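You operate a simulated robot arm through the tools that you are given. There is no shell and no other tool. Be economical: measure what you need, move in short steps, check, and stop when the job is done.

You are at the controls of a simulated robot arm. One attempt, no reset.

JOB
Put the ink bottle that says "R205" from the top of the rewind table on the shelf under the test table and the ink bottle that says "R250" on the bed of the width gauge. Put the bottle labelled "cleaner" from the top of the air pump on the middle shelf of the green shelf unit and the bottle that says "soap" on the top of the rewind table. Put the labelled blue coil on the top of the air pump away on the shelf 22. Put the 1 kg steel block from the top of the frame between the capstan wheels on the shelf under the printer. Take the blue hand brush and put it on the shelf under the dryer. The order is free. Set down upright: ink bottle, bottle, steel block.

The check looks at the end state, three seconds after you hand in, the way a careful person would. Anything else that was tipped, shoved, dropped, spilled or broken makes it a failure.

ROBOT AND FRAMES
A 6-joint arm with a fingered hand on a trunk, on a base that drives. Base frame: it is fixed to the floor where the robot stands at the start and does not move with it; the origin is under the middle of the robot, x ahead of it, y to its left, z up. Units: mm, rad, N and s.
With the tool pointing down near the work surface it reaches from about 260 to 500 mm from the robot's upright axis, wherever it stands. Its first joint turns from -2.897 to 2.897 rad. Places, roughly: bed of the width gauge (24x17 cm) [660, 840, 780]; blue bottle, white bottle, yellow bottle [750, -3250, 1000]; blue hand brush (10x5x6 cm) [-4100, -13300, 700]; ink bottle [500, -250, 750]; labelled blue coil [750, -2750, 1000]; middle shelf of the green shelf unit [900, -4600, 300]; shelf 22 [-2500, 7200, 600]; shelf under the TEST table [700, 4700, 300]; shelf under the dryer (25x43 cm) [-4140, -14340, 640]; shelf under the printer [-4000, -5100, 600]; steel block [-4000, -6750, 1000]; top of the REWIND table [700, -700, 800]. Payload 2.3 kg.
The tool frame sits at the grasp point between the pads (the TCP): z along the fingers, y along the line on which they close. The tips reach 22 mm beyond it. Largest opening 112 mm; the body of the gripper starts 60 mm behind the TCP. The gripper is a hand of 3 fingers: y runs from the thumb to the fingers, the wrist lies at [0, 0, -218] in the tool frame, and closing takes about 1.5 s.
Orientation is that of the tool frame in the base frame, as [roll, pitch, yaw] about the fixed x, y, z axes, in that order (R = Rz(yaw) Ry(pitch) Rx(roll)). With the fingers straight down and closing along the base's y, the tool's x points along the base's -x, its y along +y and its z along -z.

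CONTROLS
- The arm moves only by the tool move_arm. Its arguments are lists of equal length, an entry for each row: "dp": the shift along the base's x, y, z in mm, a list of three; "rot": the turn, a rotation vector about the base's x, y, z in rad, a list of three; "jaw": the finger opening in mm, from 0 to 112. In form: {"dp": [[x, y, z], ...], "rot": [[ax, ay, az], ...], "jaw": [jaw, ...]}. A call has 1 to 8 rows; each row is the pose to reach, as a shift and turn from the pose commanded when the call began. Each row takes 0.2 s and may step no farther than 50 mm and 0.15 rad from the row before; otherwise, or with a gripper value out of range, the whole call is refused. A pose out of reach is approached as far as the arm can. The call stops where the force on the tool passes 40 N (or 10 N more than at its start, if that is more) or the arm is blocked; 0.2 s more then pass. Each finger travels about 72 mm/s and halts on what it meets, pressing with about 31 N; the grip force reading is that of the motor and also rises with nothing between the fingers. The clock runs only during rows and for 0.2 s after the last one: add rows that repeat a pose to give the fingers time. The reply holds the time, the measured pose of the TCP, the force on the tool along the base axes, the opening and the grip force, in the units named above and with some noise, with the torque about the TCP (base axes, N m) and any sound that the robot's microphone picked up.
- Cameras (640 x 400 px; columns grow to the right, rows downward): "scene" is now at [1.2, 87.9, 1349.9]; the picture's right is [-0.64, -0.77, 0.00], its down [-0.55, 0.46, -0.69] and it looks along [0.53, -0.44, -0.72] (base axes); focal length 265 px, centre (320, 200). "wrist" rides on the gripper at [66, 3, -80] in the tool frame; the picture's right is [-0.05, 1.00, 0.00], its down [-0.77, -0.04, -0.64] and it looks along [-0.64, -0.03, 0.77] (tool axes); focal length 275 px, centre (320, 200). There is no depth. A picture from a camera that has moved, and an enlarged one, comes with that camera's place and axes in the base frame and with its lens.
- grab_frame(camera): a new picture of that camera. No time passes.
- lift_body(by): slides the trunk up (or, below 0, down) by that many mm; the arm and the scene camera ride with it, the base frame stays. It gives what a move gives, with no picture.
- steer(legs): drives the robot by 1 to 6 legs, each [ahead, left, turn to the left] in mm, mm and rad, along the robot's own axes; the way and the turn of a leg run together, so that a leg with both is an arc; at most 1500 mm and 3.142 rad a leg. The arm and the cameras ride along, it lands a little off, and it stops where it bumps. It gives what a move gives.
- preshape(shape): the hand has 3 fingers and takes this shape, open, in about a second: jaw (thumb against the fingers, like two jaws); tri (thumb and two fingers); tip (a fingertip pinch); poke (one finger out to press); point (the index stretched); flat (the hand flat); cup (the hand cupped); fist (a fist). The gripper value then closes the fingers along that shape, each until it touches; the sizes above hold for jaw. It gives what a move gives, with no picture.
- pan_tilt(pan, tilt): turns the head with the scene camera to pan (to the left, within 2.705 rad either way) and tilt (down, from -0.506 to 1.204), counted from straight ahead of the robot. It gives what a move gives.
- enlarge(camera, box): a new picture of the part [left, top, right, bottom] of that camera's present view, enlarged. No time passes.
- job_done(): hands the job in; it is judged then, once.

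Go step by step. Nothing tells you exact positions but the pictures and the camera data: compare them with the known pose of the tool, close in by small moves and look again before you grip or let go. The budget is 207 turns and 200 pictures, counting those below and the enlarged ones. Unless the task says otherwise, let go and move clear before handing in, and close with one line.

The tools are called after "Request:" by a JSON object that holds its "method" and its "body". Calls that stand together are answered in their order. move_arm: Moves the arm, as the interface text tells. Its arguments: {"type":"object","properties":{"dp":{"type":"array","items":{"type":"array","items":{"type":"number"}}},"rot":{"type":"array","items":{"type":"array","items":{"type":"number"}}},"jaw":{"type":"array","items":{"type":"number"}}},"required":["dp","rot","jaw"]} The other tools are called the same way: lift_body (by) slides the trunk up or down; preshape (shape) gives the hand a shape; steer (legs) drives the base; pan_tilt (pan, tilt) turns the head that bears the scene camera; grab_frame (camera) takes a picture; enlarge (camera, box) takes an enlarged picture of a part of a camera's view; job_done () hands the job in.

At the start:

```text
t: 0.0
tool_pos: [293.2, -93.4, 1001.9]
ee_rot: [-3.141, 0.0, 3.141]
contact_force: [0.4, -0.3, 0.4]
moment: [0.02, 0.03, -0.01]
opening: 112.0
grasp_force: 0.1
shape: jaw
trunk travel left (down, up): [-275.0, 315.0]
robot x, y, heading: [-0.4, -1.1, -0.004]
head pan, tilt: [-0.696, 0.805]
```

scene: 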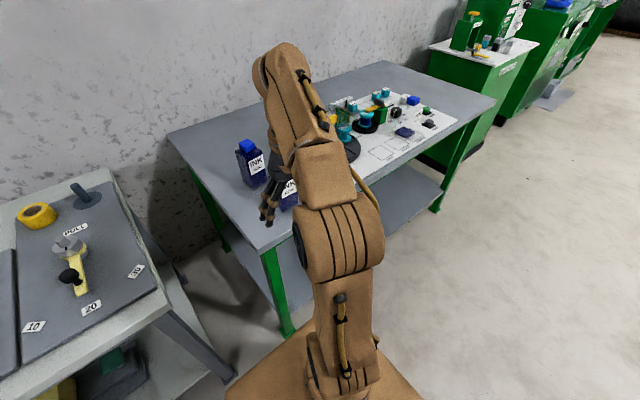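
wrist: 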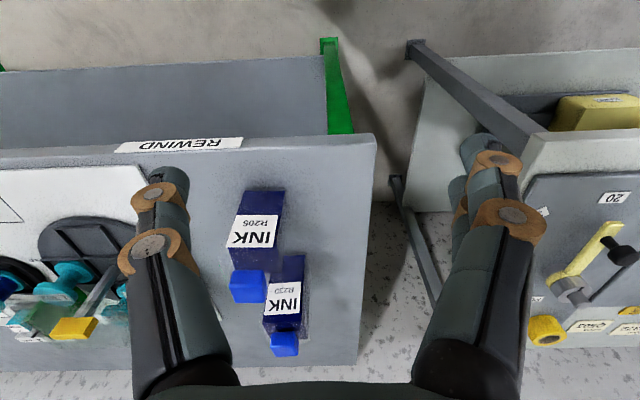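

I see two ink bottles on the rewind table's left end, near the gripper. I'll zoom in on the labels first.

Request:
{"method": "enlarge", "body": {"camera": "wrist", "box": [210, 170, 340, 370]}}

Request:
{"method": "enlarge", "body": {"camera": "scene", "box": [160, 40, 500, 260]}}

Request:
{"method": "enlarge", "body": {"camera": "scene", "box": [0, 150, 250, 400]}}

```text
2.00 times, centred on (275, 270) of wrist
camera zoom: at [226.4, -89.9, 1083.6], right [0.05, 1.0, 0.0], down [0.77, -0.04, 0.64], along [0.64, -0.03, -0.77], focal length 551 px, centre (410, 60)
```

zoom: 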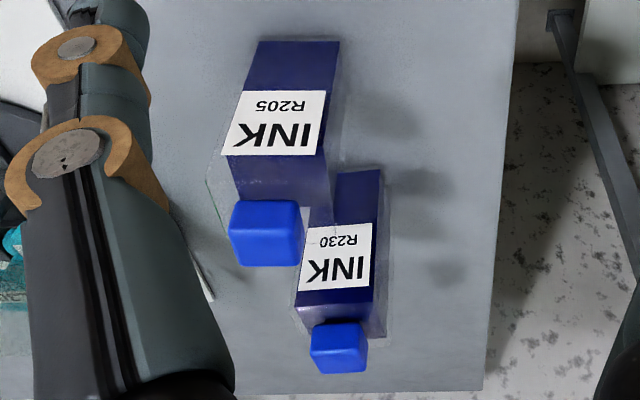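

```text
1.82 times, centred on (330, 150) of scene
camera zoom: at [1.2, 87.9, 1349.9], right [-0.64, -0.77, 0.0], down [-0.55, 0.46, -0.69], along [0.53, -0.44, -0.72], focal length 482 px, centre (302, 291)
```

zoom: 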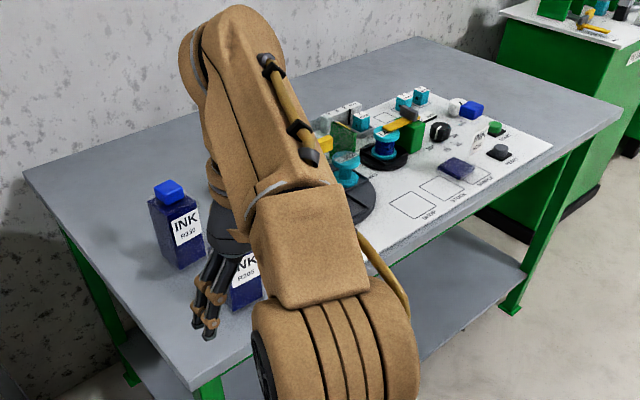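

```text
1.60 times, centred on (125, 275) of scene
camera zoom: at [1.2, 87.9, 1349.9], right [-0.64, -0.77, 0.0], down [-0.55, 0.46, -0.69], along [0.53, -0.44, -0.72], focal length 424 px, centre (632, 80)
```

zoom: 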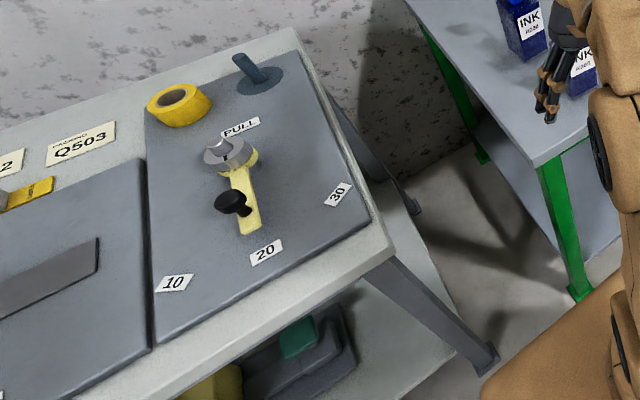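

One is R205; the other looks like R230 or R250. I'll zoom harder.

Request:
{"method": "enlarge", "body": {"camera": "wrist", "box": [264, 280, 304, 305]}}

Request:
{"method": "enlarge", "body": {"camera": "scene", "box": [230, 130, 310, 210]}}

Request:
{"method": "enlarge", "body": {"camera": "scene", "box": [320, 70, 460, 170]}}

```text
16.00 times, centred on (284, 292) of wrist
camera zoom: at [226.4, -89.9, 1083.6], right [0.05, 1.0, 0.0], down [0.77, -0.04, 0.64], along [0.64, -0.03, -0.77], focal length 4404 px, centre (896, -1280)
```

zoom: 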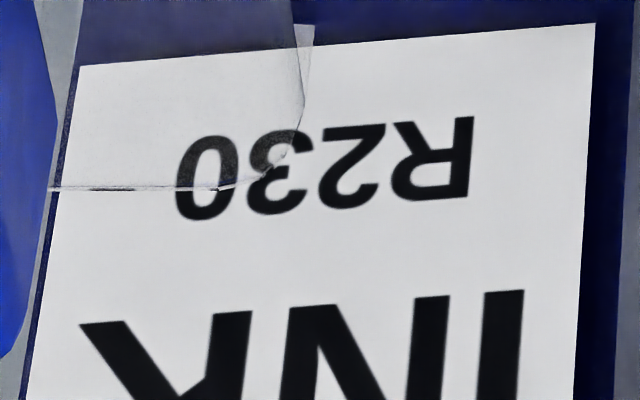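

```text
5.00 times, centred on (270, 170) of scene
camera zoom: at [1.2, 87.9, 1349.9], right [-0.64, -0.77, 0.0], down [-0.55, 0.46, -0.69], along [0.53, -0.44, -0.72], focal length 1324 px, centre (570, 350)
```

zoom: 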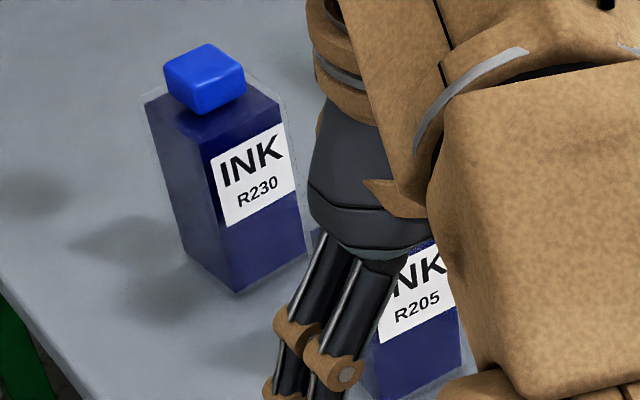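

```text
4.00 times, centred on (390, 120) of scene
camera zoom: at [1.2, 87.9, 1349.9], right [-0.64, -0.77, 0.0], down [-0.55, 0.46, -0.69], along [0.53, -0.44, -0.72], focal length 1059 px, centre (40, 520)
```

zoom: 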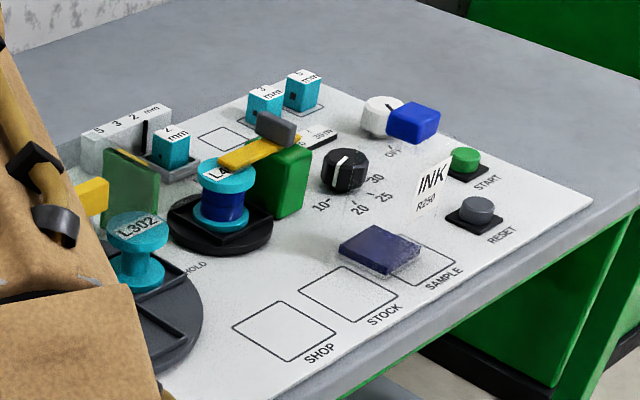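

R205 stands near (467,-173). R250 is a nearly empty, transparent bottle standing on the right-hand panel around (444,-758). I'll tilt the hand 45° forward above R205 and look again.

Request:
{"method": "move_arm", "body": {"dp": [[12, -13, 0], [24, -26, 0], [36, -40, 0], [48, -53, 0], [60, -66, 0], [74, -80, 0]], "rot": [[0, -0.131, 0], [0, -0.262, 0], [0, -0.393, 0], [0, -0.524, 0], [0, -0.655, 0], [0, -0.785, 0]], "jaw": [112, 112, 112, 112, 112, 112]}}

Request:
{"method": "grab_frame", "body": {"camera": "wrist"}}

Request:
{"method": "grab_frame", "body": {"camera": "scene"}}

```text
t: 1.4
tool_pos: [366.6, -173.6, 1002.8]
ee_rot: [-3.139, 0.787, -3.141]
contact_force: [0.6, -0.4, 0.9]
moment: [0.01, 0.01, 0.05]
opening: 111.7
grasp_force: 0.1
shape: jaw
trunk travel left (down, up): [-275.0, 315.0]
robot x, y, heading: [1.2, 0.4, 0.001]
head pan, tilt: [-0.696, 0.805]
```

```text
191 pictures are left
camera wrist: at [263.3, -170.6, 1013.4], right [0.03, 1.0, 0.03], down [0.09, -0.04, 0.99], along [0.99, -0.03, -0.09], focal length 275 px, centre (320, 200)
```

wrist: 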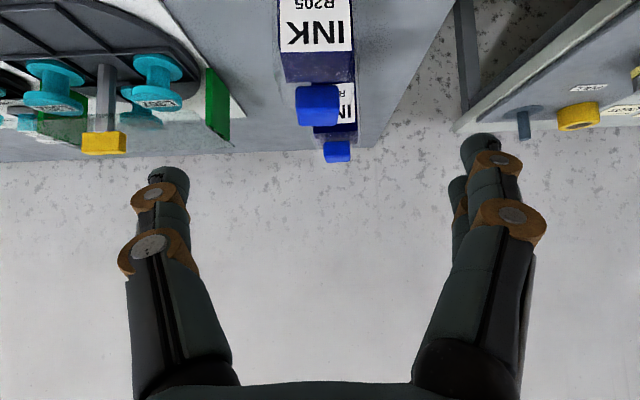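

```text
190 pictures are left
camera scene: at [1.2, 87.7, 1349.9], right [-0.64, -0.77, 0.0], down [-0.55, 0.46, -0.69], along [0.53, -0.44, -0.72], focal length 265 px, centre (320, 200)
```

scene: 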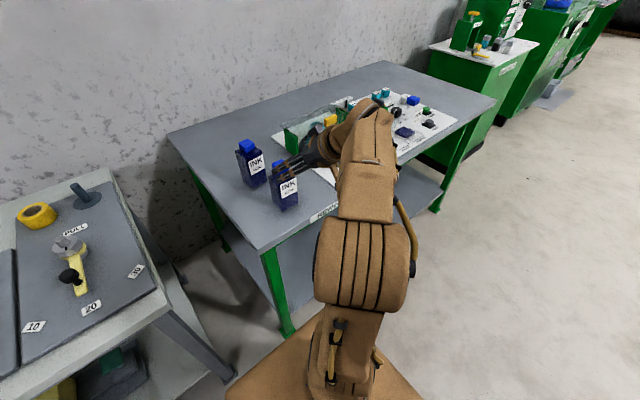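

The jaws are centred on R205's cap (y≈-174). I'll advance along the tool axis around the bottle and look.

Request:
{"method": "move_arm", "body": {"dp": [[20, 0, -25], [40, 0, -50], [60, 0, -75], [80, 0, -98], [96, 0, -120], [96, 0, -120]], "rot": [[0, 0, 0], [0, 0, 0], [0, 0, 0], [0, 0, 0], [0, 0, 0], [0, 0, 0]], "jaw": [112, 112, 112, 112, 112, 112]}}

Request:
{"method": "grab_frame", "body": {"camera": "wrist"}}

Request:
{"method": "enlarge", "body": {"camera": "scene", "box": [220, 110, 380, 230]}}

```text
t: 2.8
tool_pos: [465.1, -172.9, 883.9]
ee_rot: [-3.142, 0.777, 3.137]
contact_force: [0.2, 0.3, -0.1]
moment: [0.01, 0.0, 0.02]
opening: 111.8
grasp_force: 0.1
shape: jaw
out of reach, approached as far as the arm can: row 5, 6
trunk travel left (down, up): [-275.0, 315.0]
robot x, y, heading: [-2.1, 2.7, 0.003]
head pan, tilt: [-0.696, 0.805]
```

```text
189 pictures are left
camera wrist: at [361.7, -168.5, 895.7], right [0.04, 1.0, 0.03], down [0.1, -0.04, 0.99], along [0.99, -0.03, -0.1], focal length 275 px, centre (320, 200)
```

wrist: 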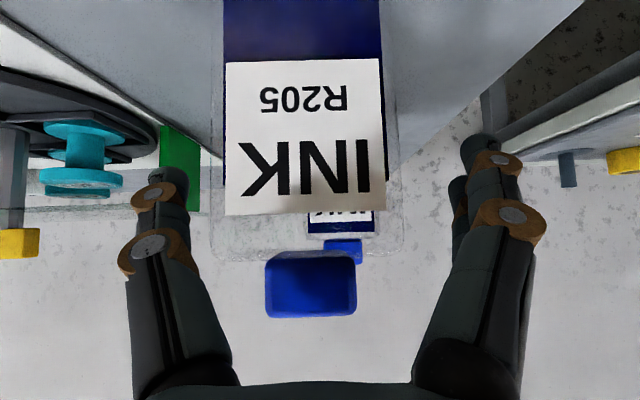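

```text
3.33 times, centred on (300, 170) of scene
camera zoom: at [1.2, 87.9, 1349.9], right [-0.64, -0.77, 0.0], down [-0.55, 0.46, -0.69], along [0.53, -0.44, -0.72], focal length 883 px, centre (387, 300)
```

zoom: 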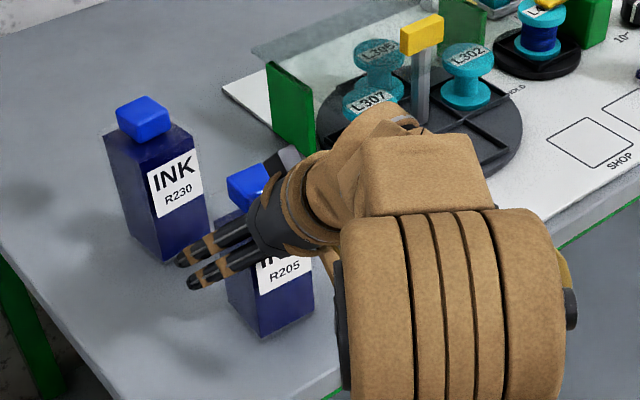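

The bottle has a transparent shell about 59 mm wide and sits centred between the fingers. I'll close now.

Request:
{"method": "move_arm", "body": {"dp": [[0, 0, 0], [0, 0, 0], [0, 0, 0], [0, 0, 0], [0, 0, 0], [0, 0, 0]], "rot": [[0, 0, 0], [0, 0, 0], [0, 0, 0], [0, 0, 0], [0, 0, 0], [0, 0, 0]], "jaw": [90, 75, 60, 45, 40, 40]}}

Request:
{"method": "grab_frame", "body": {"camera": "wrist"}}

```text
t: 4.2
tool_pos: [465.5, -171.8, 884.3]
ee_rot: [-3.14, 0.778, 3.137]
contact_force: [-0.5, -0.5, -0.5]
moment: [0.04, -0.01, 0.0]
opening: 57.4
grasp_force: 31.5
shape: jaw
trunk travel left (down, up): [-275.0, 315.0]
robot x, y, heading: [2.0, -2.4, -0.004]
head pan, tilt: [-0.696, 0.805]
```

```text
187 pictures are left
camera wrist: at [361.7, -168.6, 895.9], right [0.04, 1.0, 0.03], down [0.1, -0.04, 0.99], along [0.99, -0.03, -0.1], focal length 275 px, centre (320, 200)
```

wrist: 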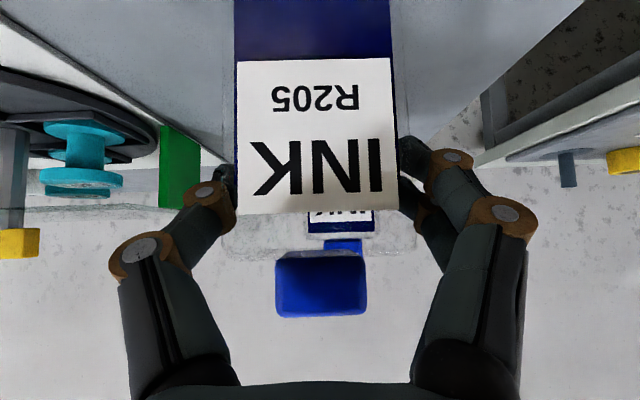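

R205 is gripped. Lifting and pulling it back toward the robot.

Request:
{"method": "move_arm", "body": {"dp": [[0, 0, 20], [0, 0, 50], [0, 0, 90], [-30, 20, 110], [-60, 60, 120], [-90, 100, 120], [-120, 140, 120], [-130, 170, 120]], "rot": [[0, 0, 0], [0, 0, 0], [0, 0, 0], [0, 0, 0], [0, 0, 0], [0, 0, 0], [0, 0, 0], [0, 0, 0]], "jaw": [40, 40, 40, 40, 40, 40, 40, 40]}}

Request:
{"method": "pan_tilt", "body": {"pan": 1.4, "tilt": 0.4}}

Request:
{"method": "grab_frame", "body": {"camera": "scene"}}

Request:
{"method": "grab_frame", "body": {"camera": "wrist"}}

```text
refused: row 5 steps farther than a row can; nothing moved
```

```text
t: 6.2
tool_pos: [466.0, -171.8, 883.1]
ee_rot: [3.141, 0.779, 3.138]
contact_force: [0.4, 0.2, 0.0]
moment: [0.01, -0.01, -0.03]
opening: 58.0
grasp_force: 30.8
shape: jaw
trunk travel left (down, up): [-275.0, 315.0]
robot x, y, heading: [-0.7, 0.0, 0.002]
head pan, tilt: [1.4, 0.4]
```

```text
186 pictures are left
camera scene: at [-44.5, 230.6, 1385.4], right [0.99, -0.17, 0.0], down [-0.07, -0.38, -0.92], along [0.16, 0.91, -0.39], focal length 265 px, centre (320, 200)
```

scene: 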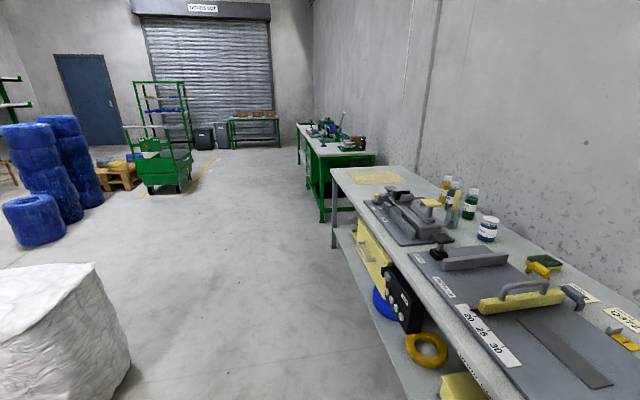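

```text
185 pictures are left
camera wrist: at [361.7, -168.6, 895.9], right [0.04, 1.0, 0.03], down [0.1, -0.04, 0.99], along [0.99, -0.03, -0.1], focal length 275 px, centre (320, 200)
```

wrist: 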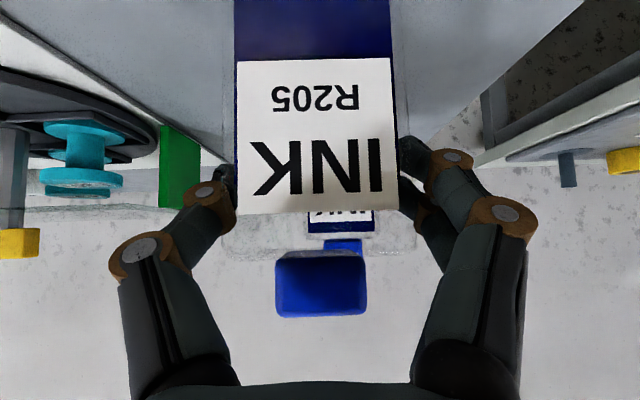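

The gripper didn't lift because that row was refused. The aisle toward +y is open, so I'll lift now with smaller rows.

Request:
{"method": "move_arm", "body": {"dp": [[0, 0, 20], [0, 0, 50], [0, 0, 90], [-30, 20, 110], [-60, 45, 120], [-90, 80, 120], [-120, 115, 120], [-140, 150, 120]], "rot": [[0, 0, 0], [0, 0, 0], [0, 0, 0], [0, 0, 0], [0, 0, 0], [0, 0, 0], [0, 0, 0], [0, 0, 0]], "jaw": [40, 40, 40, 40, 40, 40, 40, 40]}}

Request:
{"method": "grab_frame", "body": {"camera": "wrist"}}

Request:
{"method": "enlarge", "body": {"camera": "scene", "box": [220, 100, 420, 240]}}

```text
t: 8.0
tool_pos: [324.2, -22.3, 1004.9]
ee_rot: [-3.14, 0.785, -3.141]
contact_force: [-0.3, 0.6, -3.6]
moment: [0.02, 0.05, -0.04]
opening: 57.4
grasp_force: 30.9
shape: jaw
trunk travel left (down, up): [-275.0, 315.0]
robot x, y, heading: [1.3, 1.6, 0.002]
head pan, tilt: [1.4, 0.4]
```

```text
184 pictures are left
camera wrist: at [220.0, -18.6, 1015.8], right [0.03, 1.0, 0.03], down [0.1, -0.04, 0.99], along [0.99, -0.03, -0.1], focal length 275 px, centre (320, 200)
```

wrist: 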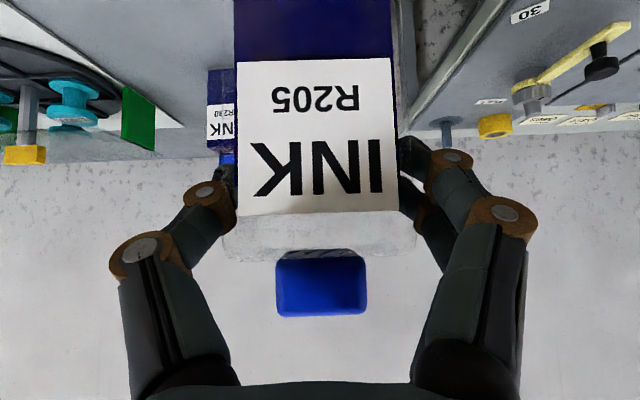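

```text
2.86 times, centred on (320, 170) of scene
camera zoom: at [-44.9, 230.7, 1385.4], right [0.99, -0.17, 0.0], down [-0.07, -0.38, -0.92], along [0.16, 0.91, -0.39], focal length 757 px, centre (320, 286)
```

zoom: 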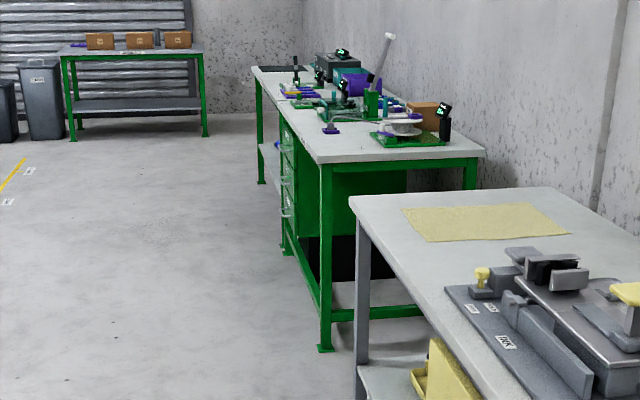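

R205 is lifted and held level. The test table is the green one further along +y, so I'll drive there sideways, backed off a bit from the tables.

Request:
{"method": "steer", "body": {"legs": [[-150, 0, 0], [0, 1500, 0], [0, 1200, 0]]}}

Request:
{"method": "grab_frame", "body": {"camera": "scene"}}

```text
t: 22.1
tool_pos: [214.1, 2676.7, 1003.9]
ee_rot: [-3.141, 0.784, 3.119]
contact_force: [-0.4, 0.2, -3.7]
moment: [0.01, 0.07, 0.0]
opening: 57.6
grasp_force: 31.0
shape: jaw
trunk travel left (down, up): [-275.0, 315.0]
robot x, y, heading: [-112.4, 2701.8, -0.024]
head pan, tilt: [1.4, 0.4]
```

```text
182 pictures are left
camera scene: at [-149.9, 2936.8, 1385.4], right [0.98, -0.19, 0.0], down [-0.07, -0.38, -0.92], along [0.18, 0.9, -0.39], focal length 265 px, centre (320, 200)
```

scene: 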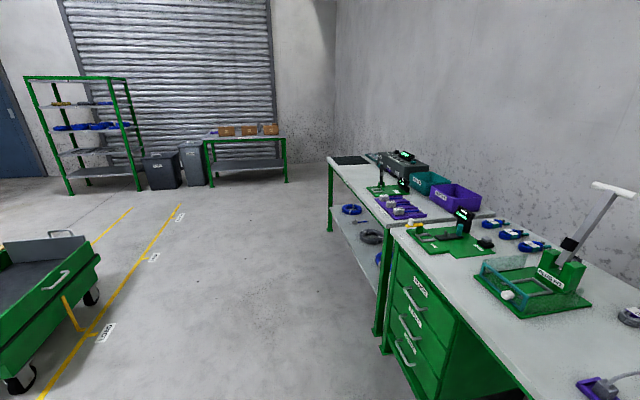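

The far table has a low shelf with things on it, and its position matches the test table (y≈4700). I'll drive up to it and turn the head toward it.

Request:
{"method": "steer", "body": {"legs": [[-150, 0, 0.024], [0, 1400, 0]]}}

Request:
{"method": "pan_tilt", "body": {"pan": 0.5, "tilt": 0.6}}

Request:
{"method": "grab_frame", "body": {"camera": "scene"}}

Request:
{"method": "grab_frame", "body": {"camera": "wrist"}}

```text
t: 30.1
tool_pos: [63.8, 4081.4, 1005.5]
ee_rot: [-3.141, 0.786, 3.138]
contact_force: [-0.2, -0.4, -3.4]
moment: [0.0, 0.05, -0.02]
opening: 57.2
grasp_force: 31.0
shape: jaw
trunk travel left (down, up): [-275.0, 315.0]
robot x, y, heading: [-260.9, 4103.1, 0.0]
head pan, tilt: [1.4, 0.4]
```

```text
t: 31.2
tool_pos: [64.4, 4082.6, 1004.4]
ee_rot: [-3.14, 0.787, 3.14]
contact_force: [0.3, -0.7, -4.4]
moment: [-0.01, 0.05, 0.03]
opening: 57.6
grasp_force: 31.1
shape: jaw
trunk travel left (down, up): [-275.0, 315.0]
robot x, y, heading: [-263.3, 4101.0, -0.004]
head pan, tilt: [0.499, 0.6]
```

```text
181 pictures are left
camera scene: at [-243.2, 4286.3, 1367.2], right [0.48, -0.88, 0.0], down [-0.5, -0.27, -0.83], along [0.73, 0.39, -0.56], focal length 265 px, centre (320, 200)
```

scene: 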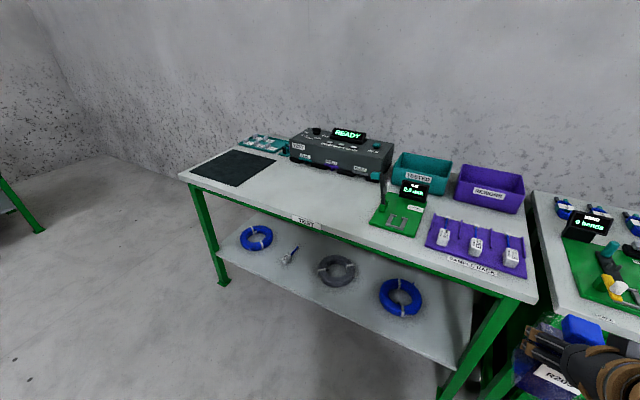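

```text
180 pictures are left
camera wrist: at [-40.5, 4085.1, 1015.8], right [0.04, 1.0, 0.03], down [0.1, -0.04, 0.99], along [0.99, -0.03, -0.1], focal length 275 px, centre (320, 200)
```

wrist: 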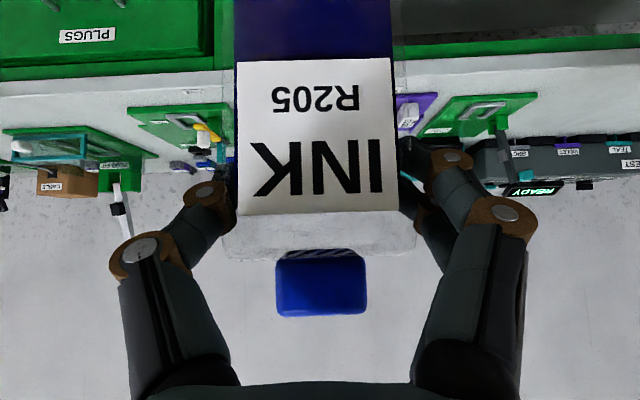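

The TEST table is confirmed. Its shelf has a free front strip between the grey coil and the right blue coil, about (450,4480,300). I'll lower the trunk and line the robot up in y.

Request:
{"method": "lift_body", "body": {"by": -275}}

Request:
{"method": "steer", "body": {"legs": [[0, 400, 0]]}}

Request:
{"method": "move_arm", "body": {"dp": [[0, 0, -45], [0, 0, -90], [0, 0, -135], [0, 0, -180], [0, 0, -220], [0, 0, -250]], "rot": [[0, 0, 0], [0, 0, 0], [0, 0, 0], [0, 0, 0], [0, 0, 0], [0, 0, 0]], "jaw": [40, 40, 40, 40, 40, 40]}}

Request:
{"method": "pan_tilt", "body": {"pan": 0.1, "tilt": 0.5}}

Request:
{"method": "grab_frame", "body": {"camera": "scene"}}

Request:
{"method": "grab_frame", "body": {"camera": "wrist"}}

```text
t: 34.0
tool_pos: [63.0, 4082.5, 729.7]
ee_rot: [-3.14, 0.786, 3.137]
contact_force: [0.3, -0.3, -3.8]
moment: [0.01, 0.03, -0.02]
opening: 57.2
grasp_force: 31.1
shape: jaw
trunk travel left (down, up): [0.0, 590.0]
robot x, y, heading: [-257.7, 4104.6, -0.003]
head pan, tilt: [0.499, 0.6]
```

```text
t: 36.5
tool_pos: [64.3, 4482.4, 729.8]
ee_rot: [-3.14, 0.787, 3.133]
contact_force: [-0.3, -0.7, -3.4]
moment: [-0.03, 0.07, -0.01]
opening: 57.6
grasp_force: 30.3
shape: jaw
trunk travel left (down, up): [0.0, 590.0]
robot x, y, heading: [-258.3, 4506.7, -0.009]
head pan, tilt: [0.499, 0.6]
```

```text
t: 37.9
tool_pos: [105.6, 4482.9, 594.6]
ee_rot: [-3.141, 0.78, 3.138]
contact_force: [0.3, 0.5, -3.2]
moment: [0.01, 0.02, 0.01]
opening: 57.0
grasp_force: 30.9
shape: jaw
out of reach, approached as far as the arm can: row 3, 4, 5, 6
trunk travel left (down, up): [0.0, 590.0]
robot x, y, heading: [-259.4, 4507.5, -0.007]
head pan, tilt: [0.499, 0.6]
```

```text
t: 38.8
tool_pos: [104.0, 4483.2, 594.5]
ee_rot: [-3.141, 0.782, 3.135]
contact_force: [1.1, 0.1, -3.0]
moment: [0.0, 0.06, 0.01]
opening: 57.1
grasp_force: 30.8
shape: jaw
trunk travel left (down, up): [0.0, 590.0]
robot x, y, heading: [-262.3, 4506.3, -0.002]
head pan, tilt: [0.099, 0.499]
```

```text
179 pictures are left
camera scene: at [-228.1, 4654.7, 1101.2], right [0.09, -1.0, 0.0], down [-0.48, -0.05, -0.88], along [0.87, 0.08, -0.48], focal length 265 px, centre (320, 200)
```

scene: 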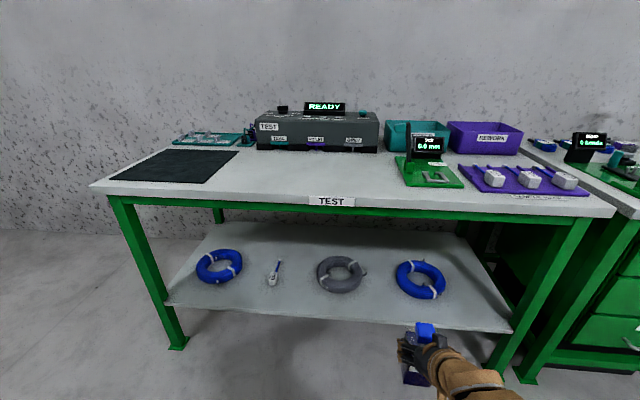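

```text
178 pictures are left
camera wrist: at [0.8, 4486.9, 605.9], right [0.04, 1.0, 0.03], down [0.1, -0.04, 0.99], along [0.99, -0.04, -0.1], focal length 275 px, centre (320, 200)
```

wrist: 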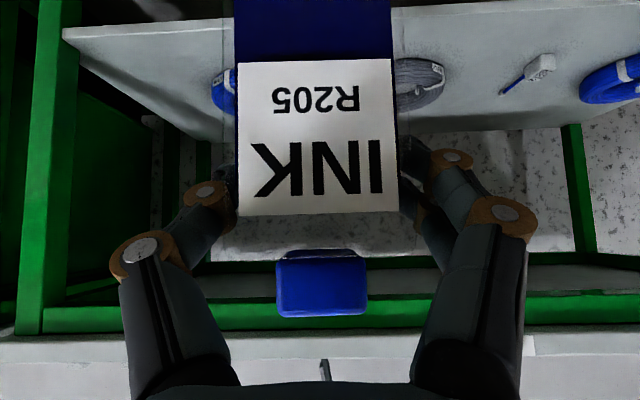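

The arm hits its near limit at that radius. I'll extend the hand outward and then go lower.

Request:
{"method": "move_arm", "body": {"dp": [[40, 0, 0], [85, 0, 0], [100, 0, 0]], "rot": [[0, 0, 0], [0, 0, 0], [0, 0, 0]], "jaw": [40, 40, 40]}}

```text
t: 39.6
tool_pos: [204.3, 4483.0, 594.7]
ee_rot: [-3.141, 0.784, 3.136]
contact_force: [-0.5, 0.5, -2.9]
moment: [0.01, 0.05, -0.03]
opening: 57.1
grasp_force: 31.0
shape: jaw
trunk travel left (down, up): [0.0, 590.0]
robot x, y, heading: [-261.7, 4507.1, -0.008]
head pan, tilt: [0.099, 0.499]
```

Request:
{"method": "move_arm", "body": {"dp": [[0, 0, -45], [0, 0, -90], [0, 0, -135], [0, 0, -160]], "rot": [[0, 0, 0], [0, 0, 0], [0, 0, 0], [0, 0, 0]], "jaw": [40, 40, 40, 40]}}

```text
t: 40.6
tool_pos: [221.2, 4481.1, 570.0]
ee_rot: [-3.14, 0.777, 3.134]
contact_force: [-0.2, -0.1, -3.5]
moment: [-0.03, 0.03, -0.02]
opening: 57.0
grasp_force: 31.5
shape: jaw
out of reach, approached as far as the arm can: row 1, 2, 3, 4
trunk travel left (down, up): [0.0, 590.0]
robot x, y, heading: [-258.6, 4507.8, -0.01]
head pan, tilt: [0.099, 0.499]
```

I'm probing how low the arm can go at a larger radius and at a smaller tilt, still in free air.

Request:
{"method": "move_arm", "body": {"dp": [[-30, 0, -20], [-60, 0, -60], [-80, 0, -100], [-90, 0, -140], [-100, 0, -180]], "rot": [[0, 0.15, 0], [0, 0.3, 0], [0, 0.45, 0], [0, 0.6, 0], [0, 0.75, 0]], "jaw": [40, 40, 40, 40, 40]}}

```text
t: 41.8
tool_pos: [120.9, 4484.2, 390.6]
ee_rot: [-3.137, 0.034, 3.135]
contact_force: [-0.8, -0.8, -4.1]
moment: [0.02, -0.07, 0.01]
opening: 57.0
grasp_force: 31.6
shape: jaw
out of reach, approached as far as the arm can: row 1
trunk travel left (down, up): [0.0, 590.0]
robot x, y, heading: [-256.7, 4510.2, -0.004]
head pan, tilt: [0.099, 0.499]
```

With the tool straight down it reaches z=390. I'll check how much tilt is available further out at this height.

Request:
{"method": "move_arm", "body": {"dp": [[40, 0, 10], [80, 0, 20], [120, 0, 30], [150, 0, 30], [180, 0, 30], [180, 0, 30]], "rot": [[0, -0.1, 0], [0, -0.2, 0], [0, -0.35, 0], [0, -0.5, 0], [0, -0.62, 0], [0, -0.75, 0]], "jaw": [40, 40, 40, 40, 40, 40]}}

```text
t: 43.2
tool_pos: [307.1, 4485.9, 423.5]
ee_rot: [-3.141, 0.676, 3.135]
contact_force: [0.4, 0.5, -4.0]
moment: [0.01, 0.04, 0.0]
opening: 56.8
grasp_force: 31.2
shape: jaw
out of reach, approached as far as the arm can: row 6
trunk travel left (down, up): [0.0, 590.0]
robot x, y, heading: [-260.4, 4505.0, -0.006]
head pan, tilt: [0.099, 0.499]
```

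Request:
{"method": "move_arm", "body": {"dp": [[20, 0, 10], [30, 0, 10], [40, 0, 10]], "rot": [[0, -0.04, 0], [0, -0.08, 0], [0, -0.11, 0]], "jaw": [40, 40, 40]}}

Request:
{"method": "grab_frame", "body": {"camera": "scene"}}

Request:
{"method": "grab_frame", "body": {"camera": "wrist"}}

```text
t: 44.0
tool_pos: [348.7, 4485.8, 433.5]
ee_rot: [3.14, 0.785, 3.136]
contact_force: [-0.8, -0.6, -2.7]
moment: [-0.05, 0.06, -0.01]
opening: 56.5
grasp_force: 30.8
shape: jaw
trunk travel left (down, up): [0.0, 590.0]
robot x, y, heading: [-258.4, 4505.0, -0.006]
head pan, tilt: [0.099, 0.499]
```

```text
177 pictures are left
camera scene: at [-227.9, 4654.6, 1101.2], right [0.09, -1.0, 0.0], down [-0.48, -0.04, -0.88], along [0.87, 0.08, -0.48], focal length 265 px, centre (320, 200)
```

scene: 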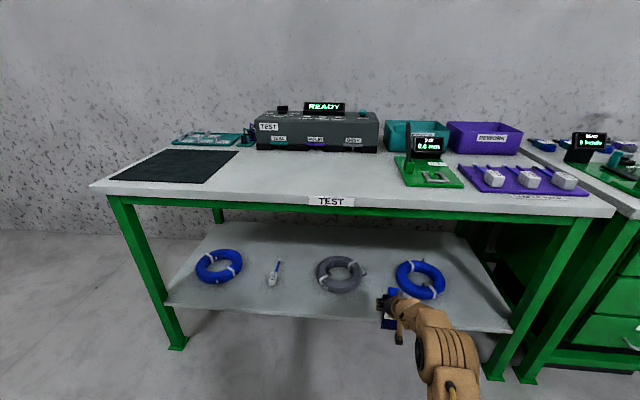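

```text
176 pictures are left
camera wrist: at [244.1, 4488.8, 444.3], right [0.04, 1.0, 0.03], down [0.1, -0.04, 0.99], along [0.99, -0.03, -0.1], focal length 275 px, centre (320, 200)
```

wrist: 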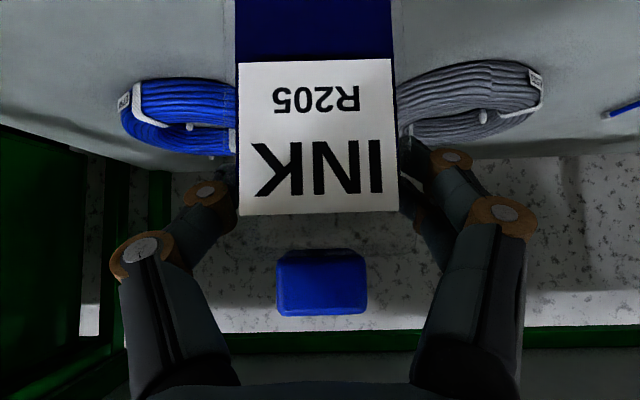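

The geometry works and the bottle is centred between the two coils. I'll drive forward 100 mm over the shelf's front strip.

Request:
{"method": "steer", "body": {"legs": [[100, 0, 0]]}}

Request:
{"method": "grab_frame", "body": {"camera": "scene"}}

Request:
{"method": "grab_frame", "body": {"camera": "wrist"}}

```text
t: 45.2
tool_pos: [447.1, 4487.6, 433.2]
ee_rot: [3.141, 0.784, 3.136]
contact_force: [0.5, 0.5, -3.0]
moment: [-0.01, 0.07, 0.01]
opening: 56.6
grasp_force: 30.8
shape: jaw
trunk travel left (down, up): [0.0, 590.0]
robot x, y, heading: [-157.6, 4504.3, -0.011]
head pan, tilt: [0.099, 0.499]
```

```text
175 pictures are left
camera scene: at [-128.5, 4654.1, 1101.2], right [0.09, -1.0, 0.0], down [-0.48, -0.05, -0.88], along [0.87, 0.08, -0.48], focal length 265 px, centre (320, 200)
```

scene: 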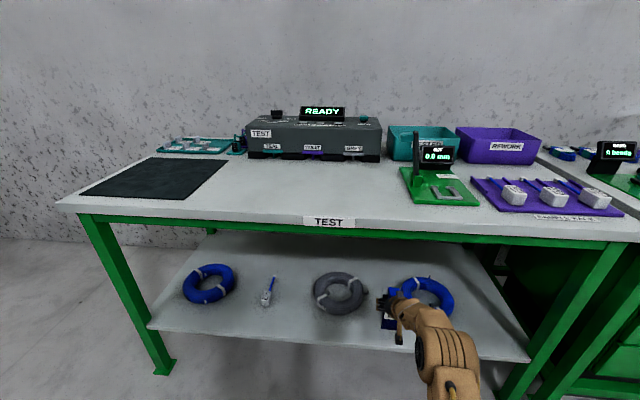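

```text
174 pictures are left
camera wrist: at [343.4, 4488.6, 444.2], right [0.04, 1.0, 0.03], down [0.1, -0.04, 0.99], along [0.99, -0.03, -0.1], focal length 275 px, centre (320, 200)
```

wrist: 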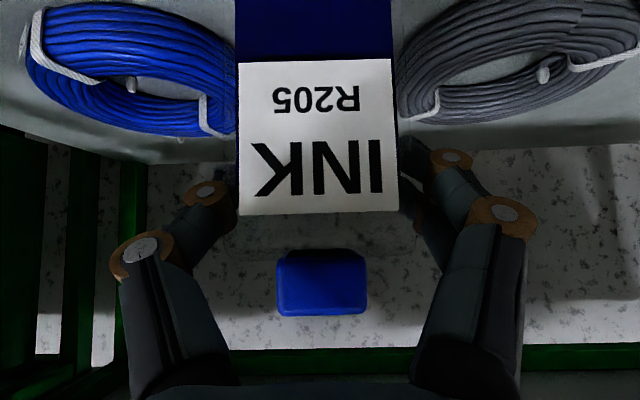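

Request:
{"method": "move_arm", "body": {"dp": [[0, 0, -10], [0, 0, -18], [0, 0, -24]], "rot": [[0, 0, 0], [0, 0, 0], [0, 0, 0]], "jaw": [40, 40, 40]}}

Request:
{"method": "enlarge", "body": {"camera": "scene", "box": [340, 240, 480, 400]}}

```text
t: 46.0
tool_pos: [449.4, 4484.6, 408.9]
ee_rot: [3.14, 0.779, 3.135]
contact_force: [-0.1, -0.3, -3.4]
moment: [0.02, 0.05, 0.0]
opening: 56.7
grasp_force: 30.7
shape: jaw
trunk travel left (down, up): [0.0, 590.0]
robot x, y, heading: [-159.7, 4507.4, -0.007]
head pan, tilt: [0.099, 0.499]
```

```text
2.50 times, centred on (410, 320) of scene
camera zoom: at [-128.5, 4654.1, 1101.2], right [0.09, -1.0, 0.0], down [-0.48, -0.05, -0.88], along [0.87, 0.08, -0.48], focal length 662 px, centre (95, -100)
```

zoom: 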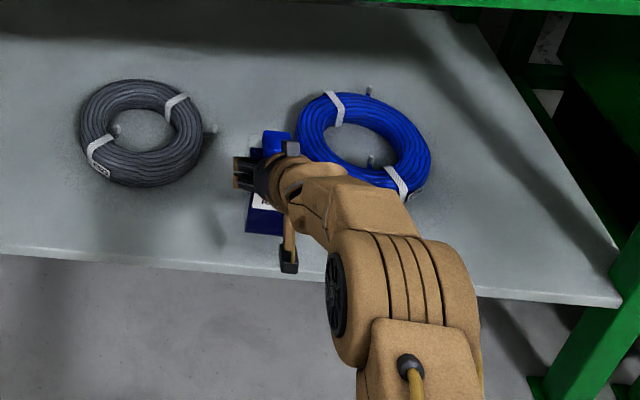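

Request:
{"method": "move_arm", "body": {"dp": [[0, 0, -4], [0, 0, -8], [0, 0, -12], [0, 0, -12]], "rot": [[0, 0, 0], [0, 0, 0], [0, 0, 0], [0, 0, 0]], "jaw": [40, 40, 40, 40]}}

Request:
{"method": "enlarge", "body": {"camera": "scene", "box": [360, 270, 440, 370]}}

```text
t: 47.0
tool_pos: [450.8, 4483.3, 396.6]
ee_rot: [-3.132, 0.769, 3.132]
contact_force: [0.6, 0.1, -2.8]
moment: [0.0, 0.05, -0.01]
opening: 56.7
grasp_force: 30.8
shape: jaw
out of reach, approached as far as the arm can: row 2, 3, 4
trunk travel left (down, up): [0.0, 590.0]
robot x, y, heading: [-159.0, 4504.8, -0.005]
head pan, tilt: [0.099, 0.499]
```

```text
4.00 times, centred on (400, 320) of scene
camera zoom: at [-128.4, 4654.1, 1101.2], right [0.09, -1.0, 0.0], down [-0.48, -0.05, -0.88], along [0.87, 0.08, -0.48], focal length 1059 px, centre (0, -280)
```

zoom: 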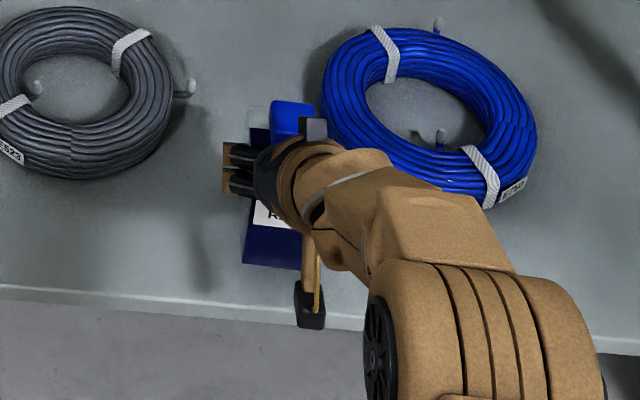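

I'm near the wrist limit, so I'll back the base 40 mm and extend the arm by the same amount.

Request:
{"method": "steer", "body": {"legs": [[-45, 0, 0]]}}

Request:
{"method": "move_arm", "body": {"dp": [[20, 0, 0], [43, 0, 0], [43, 0, -4], [43, 0, -4]], "rot": [[0, 0, 0], [0, -0.015, 0], [0, -0.015, 0], [0, -0.015, 0]], "jaw": [40, 40, 40, 40]}}

```text
t: 47.9
tool_pos: [403.9, 4483.4, 396.3]
ee_rot: [-3.132, 0.768, 3.136]
contact_force: [-0.7, 0.2, -3.6]
moment: [-0.01, 0.07, -0.03]
opening: 56.5
grasp_force: 31.4
shape: jaw
trunk travel left (down, up): [0.0, 590.0]
robot x, y, heading: [-204.5, 4507.1, -0.005]
head pan, tilt: [0.099, 0.499]
```

```text
t: 48.9
tool_pos: [443.2, 4483.2, 393.8]
ee_rot: [-3.133, 0.783, 3.134]
contact_force: [-0.1, -0.6, -2.3]
moment: [0.01, 0.04, -0.02]
opening: 56.7
grasp_force: 30.4
shape: jaw
out of reach, approached as far as the arm can: row 1, 2, 3, 4
trunk travel left (down, up): [0.0, 590.0]
robot x, y, heading: [-204.8, 4509.8, -0.005]
head pan, tilt: [0.099, 0.499]
```

Request:
{"method": "move_arm", "body": {"dp": [[0, 0, -3], [0, 0, -6], [0, 0, -9], [0, 0, -9]], "rot": [[0, 0, 0], [0, 0, 0], [0, 0, 0], [0, 0, 0]], "jaw": [40, 40, 40, 40]}}

Request:
{"method": "enlarge", "body": {"camera": "scene", "box": [350, 250, 450, 350]}}

```text
t: 49.9
tool_pos: [440.7, 4482.6, 384.5]
ee_rot: [-3.134, 0.783, 3.136]
contact_force: [-0.2, -0.8, -2.9]
moment: [0.01, 0.02, -0.02]
opening: 56.3
grasp_force: 31.7
shape: jaw
trunk travel left (down, up): [0.0, 590.0]
robot x, y, heading: [-205.2, 4504.5, -0.003]
head pan, tilt: [0.099, 0.499]
```

```text
4.00 times, centred on (400, 300) of scene
camera zoom: at [-173.4, 4654.3, 1101.2], right [0.09, -1.0, 0.0], down [-0.48, -0.05, -0.88], along [0.87, 0.08, -0.48], focal length 1059 px, centre (0, -200)
```

zoom: 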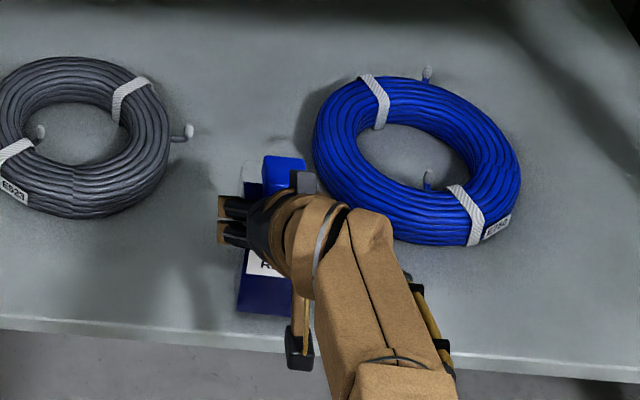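

Request:
{"method": "move_arm", "body": {"dp": [[0, 0, -3], [0, 0, -6], [0, 0, -9], [0, 0, -12], [0, 0, -12]], "rot": [[0, 0, 0], [0, 0, 0], [0, 0, 0], [0, 0, 0], [0, 0, 0]], "jaw": [40, 40, 40, 40, 40]}}

Request:
{"method": "enlarge", "body": {"camera": "scene", "box": [350, 250, 450, 350]}}

```text
t: 51.1
tool_pos: [440.8, 4482.2, 382.5]
ee_rot: [-3.129, 0.805, 3.142]
contact_force: [-0.6, 0.7, 19.4]
moment: [0.11, -0.18, 0.01]
opening: 56.3
grasp_force: 30.5
shape: jaw
out of reach, approached as far as the arm can: row 2, 3, 4, 5
trunk travel left (down, up): [0.0, 590.0]
robot x, y, heading: [-205.7, 4507.0, -0.004]
head pan, tilt: [0.099, 0.499]
stopped in row 5: the force on the tool passed its limit at 41 N (the readings are from after the stop); the commanded pose is now the measured one
```

```text
4.00 times, centred on (400, 300) of scene
camera zoom: at [-177.2, 4654.5, 1101.1], right [0.09, -1.0, 0.0], down [-0.47, -0.05, -0.88], along [0.88, 0.08, -0.48], focal length 1059 px, centre (0, -200)
```

zoom: 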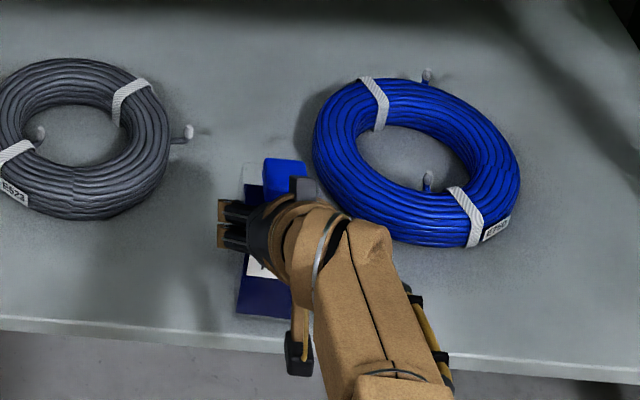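

It has made contact with the shelf. I'll ease up slightly and open the fingers.

Request:
{"method": "move_arm", "body": {"dp": [[0, 0, 1], [0, 0, 1], [0, 0, 1], [0, 0, 1], [0, 0, 1], [0, 0, 1]], "rot": [[0, 0.01, 0], [0, 0.01, 0], [0, 0.01, 0], [0, 0.01, 0], [0, 0.01, 0], [0, 0.01, 0]], "jaw": [40, 62, 75, 90, 105, 105]}}

Request:
{"method": "grab_frame", "body": {"camera": "wrist"}}

```text
t: 52.5
tool_pos: [437.6, 4481.8, 379.7]
ee_rot: [-3.132, 0.785, 3.139]
contact_force: [-0.1, -0.3, 0.2]
moment: [-0.02, -0.01, 0.01]
opening: 104.9
grasp_force: 0.1
shape: jaw
trunk travel left (down, up): [0.0, 590.0]
robot x, y, heading: [-206.6, 4503.0, -0.005]
head pan, tilt: [0.099, 0.499]
```

```text
169 pictures are left
camera wrist: at [334.7, 4486.7, 389.7], right [0.04, 1.0, 0.03], down [0.1, -0.03, 0.99], along [0.99, -0.04, -0.1], focal length 275 px, centre (320, 200)
```

wrist: 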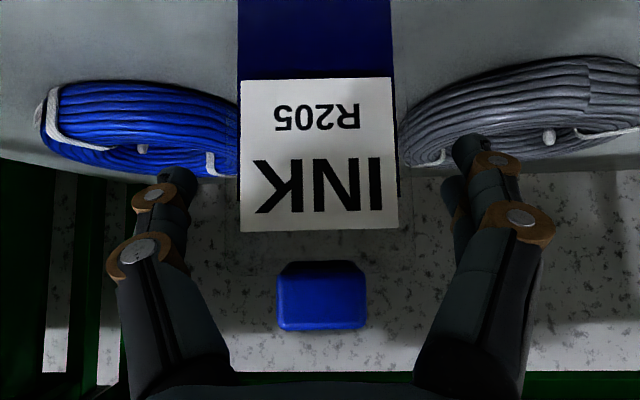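

The bottle stands upright and free. I'll back out straight, raise the trunk and look.

Request:
{"method": "steer", "body": {"legs": [[-200, 0, 0]]}}

Request:
{"method": "grab_frame", "body": {"camera": "scene"}}

Request:
{"method": "move_arm", "body": {"dp": [[-40, 0, 20], [-80, 0, 40], [-120, 0, 60], [-130, 0, 100]], "rot": [[0, 0.15, 0], [0, 0.3, 0], [0, 0.45, 0], [0, 0.55, 0]], "jaw": [105, 105, 105, 105]}}

Request:
{"method": "lift_body", "body": {"by": 400}}

```text
t: 54.1
tool_pos: [242.6, 4483.5, 379.2]
ee_rot: [-3.132, 0.786, 3.138]
contact_force: [0.2, -0.5, -0.5]
moment: [0.02, -0.01, 0.0]
opening: 105.1
grasp_force: 0.0
shape: jaw
trunk travel left (down, up): [0.0, 590.0]
robot x, y, heading: [-403.8, 4506.5, -0.004]
head pan, tilt: [0.099, 0.499]
```

```text
168 pictures are left
camera scene: at [-370.3, 4655.4, 1101.3], right [0.09, -1.0, 0.0], down [-0.48, -0.05, -0.88], along [0.87, 0.08, -0.48], focal length 265 px, centre (320, 200)
```

scene: 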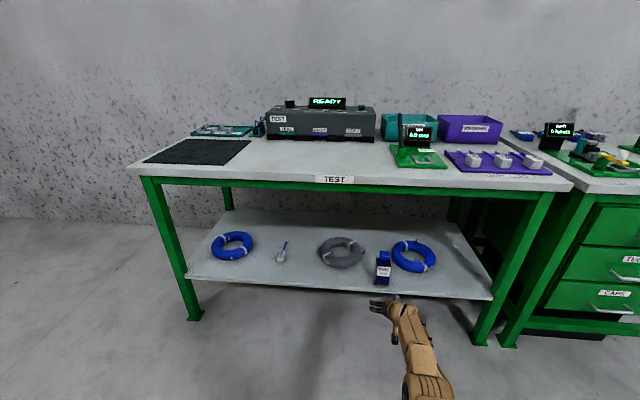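

```text
t: 55.1
tool_pos: [113.0, 4482.5, 479.2]
ee_rot: [-3.129, 0.237, 3.139]
contact_force: [0.3, 0.5, -1.1]
moment: [0.02, 0.01, 0.01]
opening: 104.7
grasp_force: 0.2
shape: jaw
out of reach, approached as far as the arm can: row 1
trunk travel left (down, up): [0.0, 590.0]
robot x, y, heading: [-402.8, 4506.9, -0.004]
head pan, tilt: [0.099, 0.499]
```

```text
t: 58.9
tool_pos: [113.1, 4481.3, 878.8]
ee_rot: [-3.129, 0.236, 3.14]
contact_force: [-0.8, -0.8, 0.0]
moment: [0.0, 0.0, 0.0]
opening: 104.8
grasp_force: 0.0
shape: jaw
trunk travel left (down, up): [-400.0, 190.0]
robot x, y, heading: [-402.5, 4504.8, -0.008]
head pan, tilt: [0.099, 0.499]
```

R205 is done and stands upright on the test shelf. I'll take one look toward shelf 22 while I'm here, then head for R250.

Request:
{"method": "pan_tilt", "body": {"pan": 2.1, "tilt": 0.25}}

Request:
{"method": "grab_frame", "body": {"camera": "scene"}}

Request:
{"method": "pan_tilt", "body": {"pan": -1.4, "tilt": 0.3}}

Request:
{"method": "grab_frame", "body": {"camera": "scene"}}

```text
t: 60.9
tool_pos: [112.7, 4481.9, 879.6]
ee_rot: [-3.13, 0.235, 3.139]
contact_force: [0.4, -0.2, -0.7]
moment: [0.02, 0.0, 0.0]
opening: 104.8
grasp_force: 0.1
shape: jaw
trunk travel left (down, up): [-400.0, 190.0]
robot x, y, heading: [-403.4, 4512.8, -0.009]
head pan, tilt: [2.1, 0.25]
```

```text
167 pictures are left
camera scene: at [-507.6, 4727.7, 1524.4], right [0.87, 0.5, 0.0], down [0.12, -0.21, -0.97], along [-0.48, 0.84, -0.25], focal length 265 px, centre (320, 200)
```

scene: 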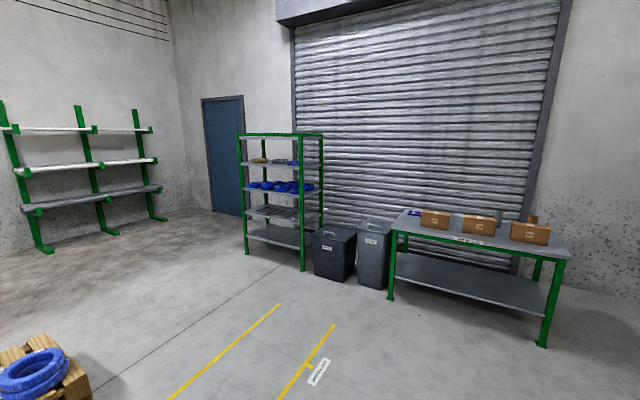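

```text
t: 63.8
tool_pos: [112.2, 4483.3, 878.3]
ee_rot: [-3.129, 0.237, 3.14]
contact_force: [0.0, -0.5, 0.1]
moment: [0.0, 0.02, -0.04]
opening: 104.8
grasp_force: 0.0
shape: jaw
trunk travel left (down, up): [-400.0, 190.0]
robot x, y, heading: [-402.0, 4509.1, 0.002]
head pan, tilt: [-1.4, 0.3]
```

```text
166 pictures are left
camera scene: at [-445.5, 4554.7, 1519.7], right [-0.99, -0.17, 0.0], down [-0.05, 0.29, -0.96], along [0.16, -0.94, -0.3], focal length 265 px, centre (320, 200)
```

scene: 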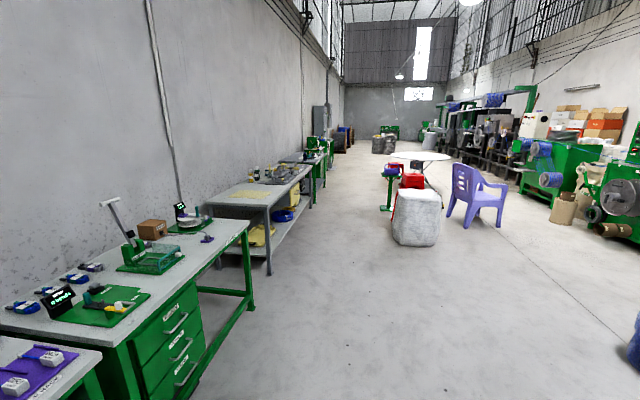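

The hall is clear along this side. I'll drive back to the rewind table's right-hand end for R250.

Request:
{"method": "steer", "body": {"legs": [[100, -1400, 0], [0, -1500, 0], [0, -1500, 0], [0, -800, 0]]}}

Request:
{"method": "pan_tilt", "body": {"pan": 0.0, "tilt": 0.6}}

Request:
{"method": "grab_frame", "body": {"camera": "scene"}}

```text
t: 88.8
tool_pos: [209.9, -725.5, 879.3]
ee_rot: [-3.129, 0.237, -3.138]
contact_force: [-0.3, 0.0, -0.5]
moment: [-0.01, -0.01, 0.01]
opening: 104.9
grasp_force: 0.0
shape: jaw
trunk travel left (down, up): [-400.0, 190.0]
robot x, y, heading: [-301.3, -708.1, 0.004]
head pan, tilt: [-1.4, 0.3]
```

```text
t: 90.3
tool_pos: [211.8, -725.7, 880.0]
ee_rot: [-3.129, 0.236, -3.138]
contact_force: [0.6, -0.9, -0.7]
moment: [-0.03, 0.01, 0.01]
opening: 104.9
grasp_force: 0.1
shape: jaw
trunk travel left (down, up): [-400.0, 190.0]
robot x, y, heading: [-302.4, -703.1, -0.002]
head pan, tilt: [0.0, 0.6]
```

```text
165 pictures are left
camera scene: at [-275.6, -564.8, 1492.2], right [0.0, -1.0, 0.0], down [-0.56, 0.0, -0.83], along [0.83, 0.0, -0.56], focal length 265 px, centre (320, 200)
```

scene: 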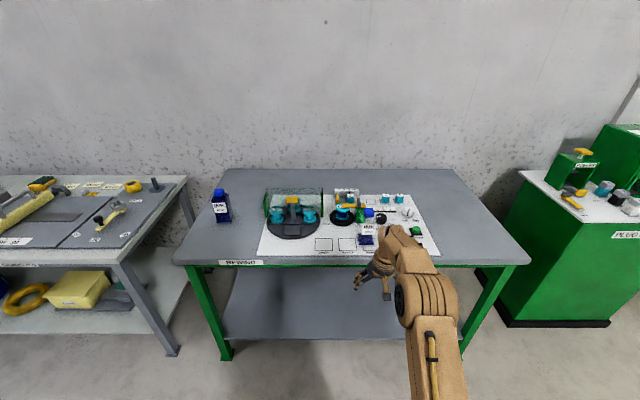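

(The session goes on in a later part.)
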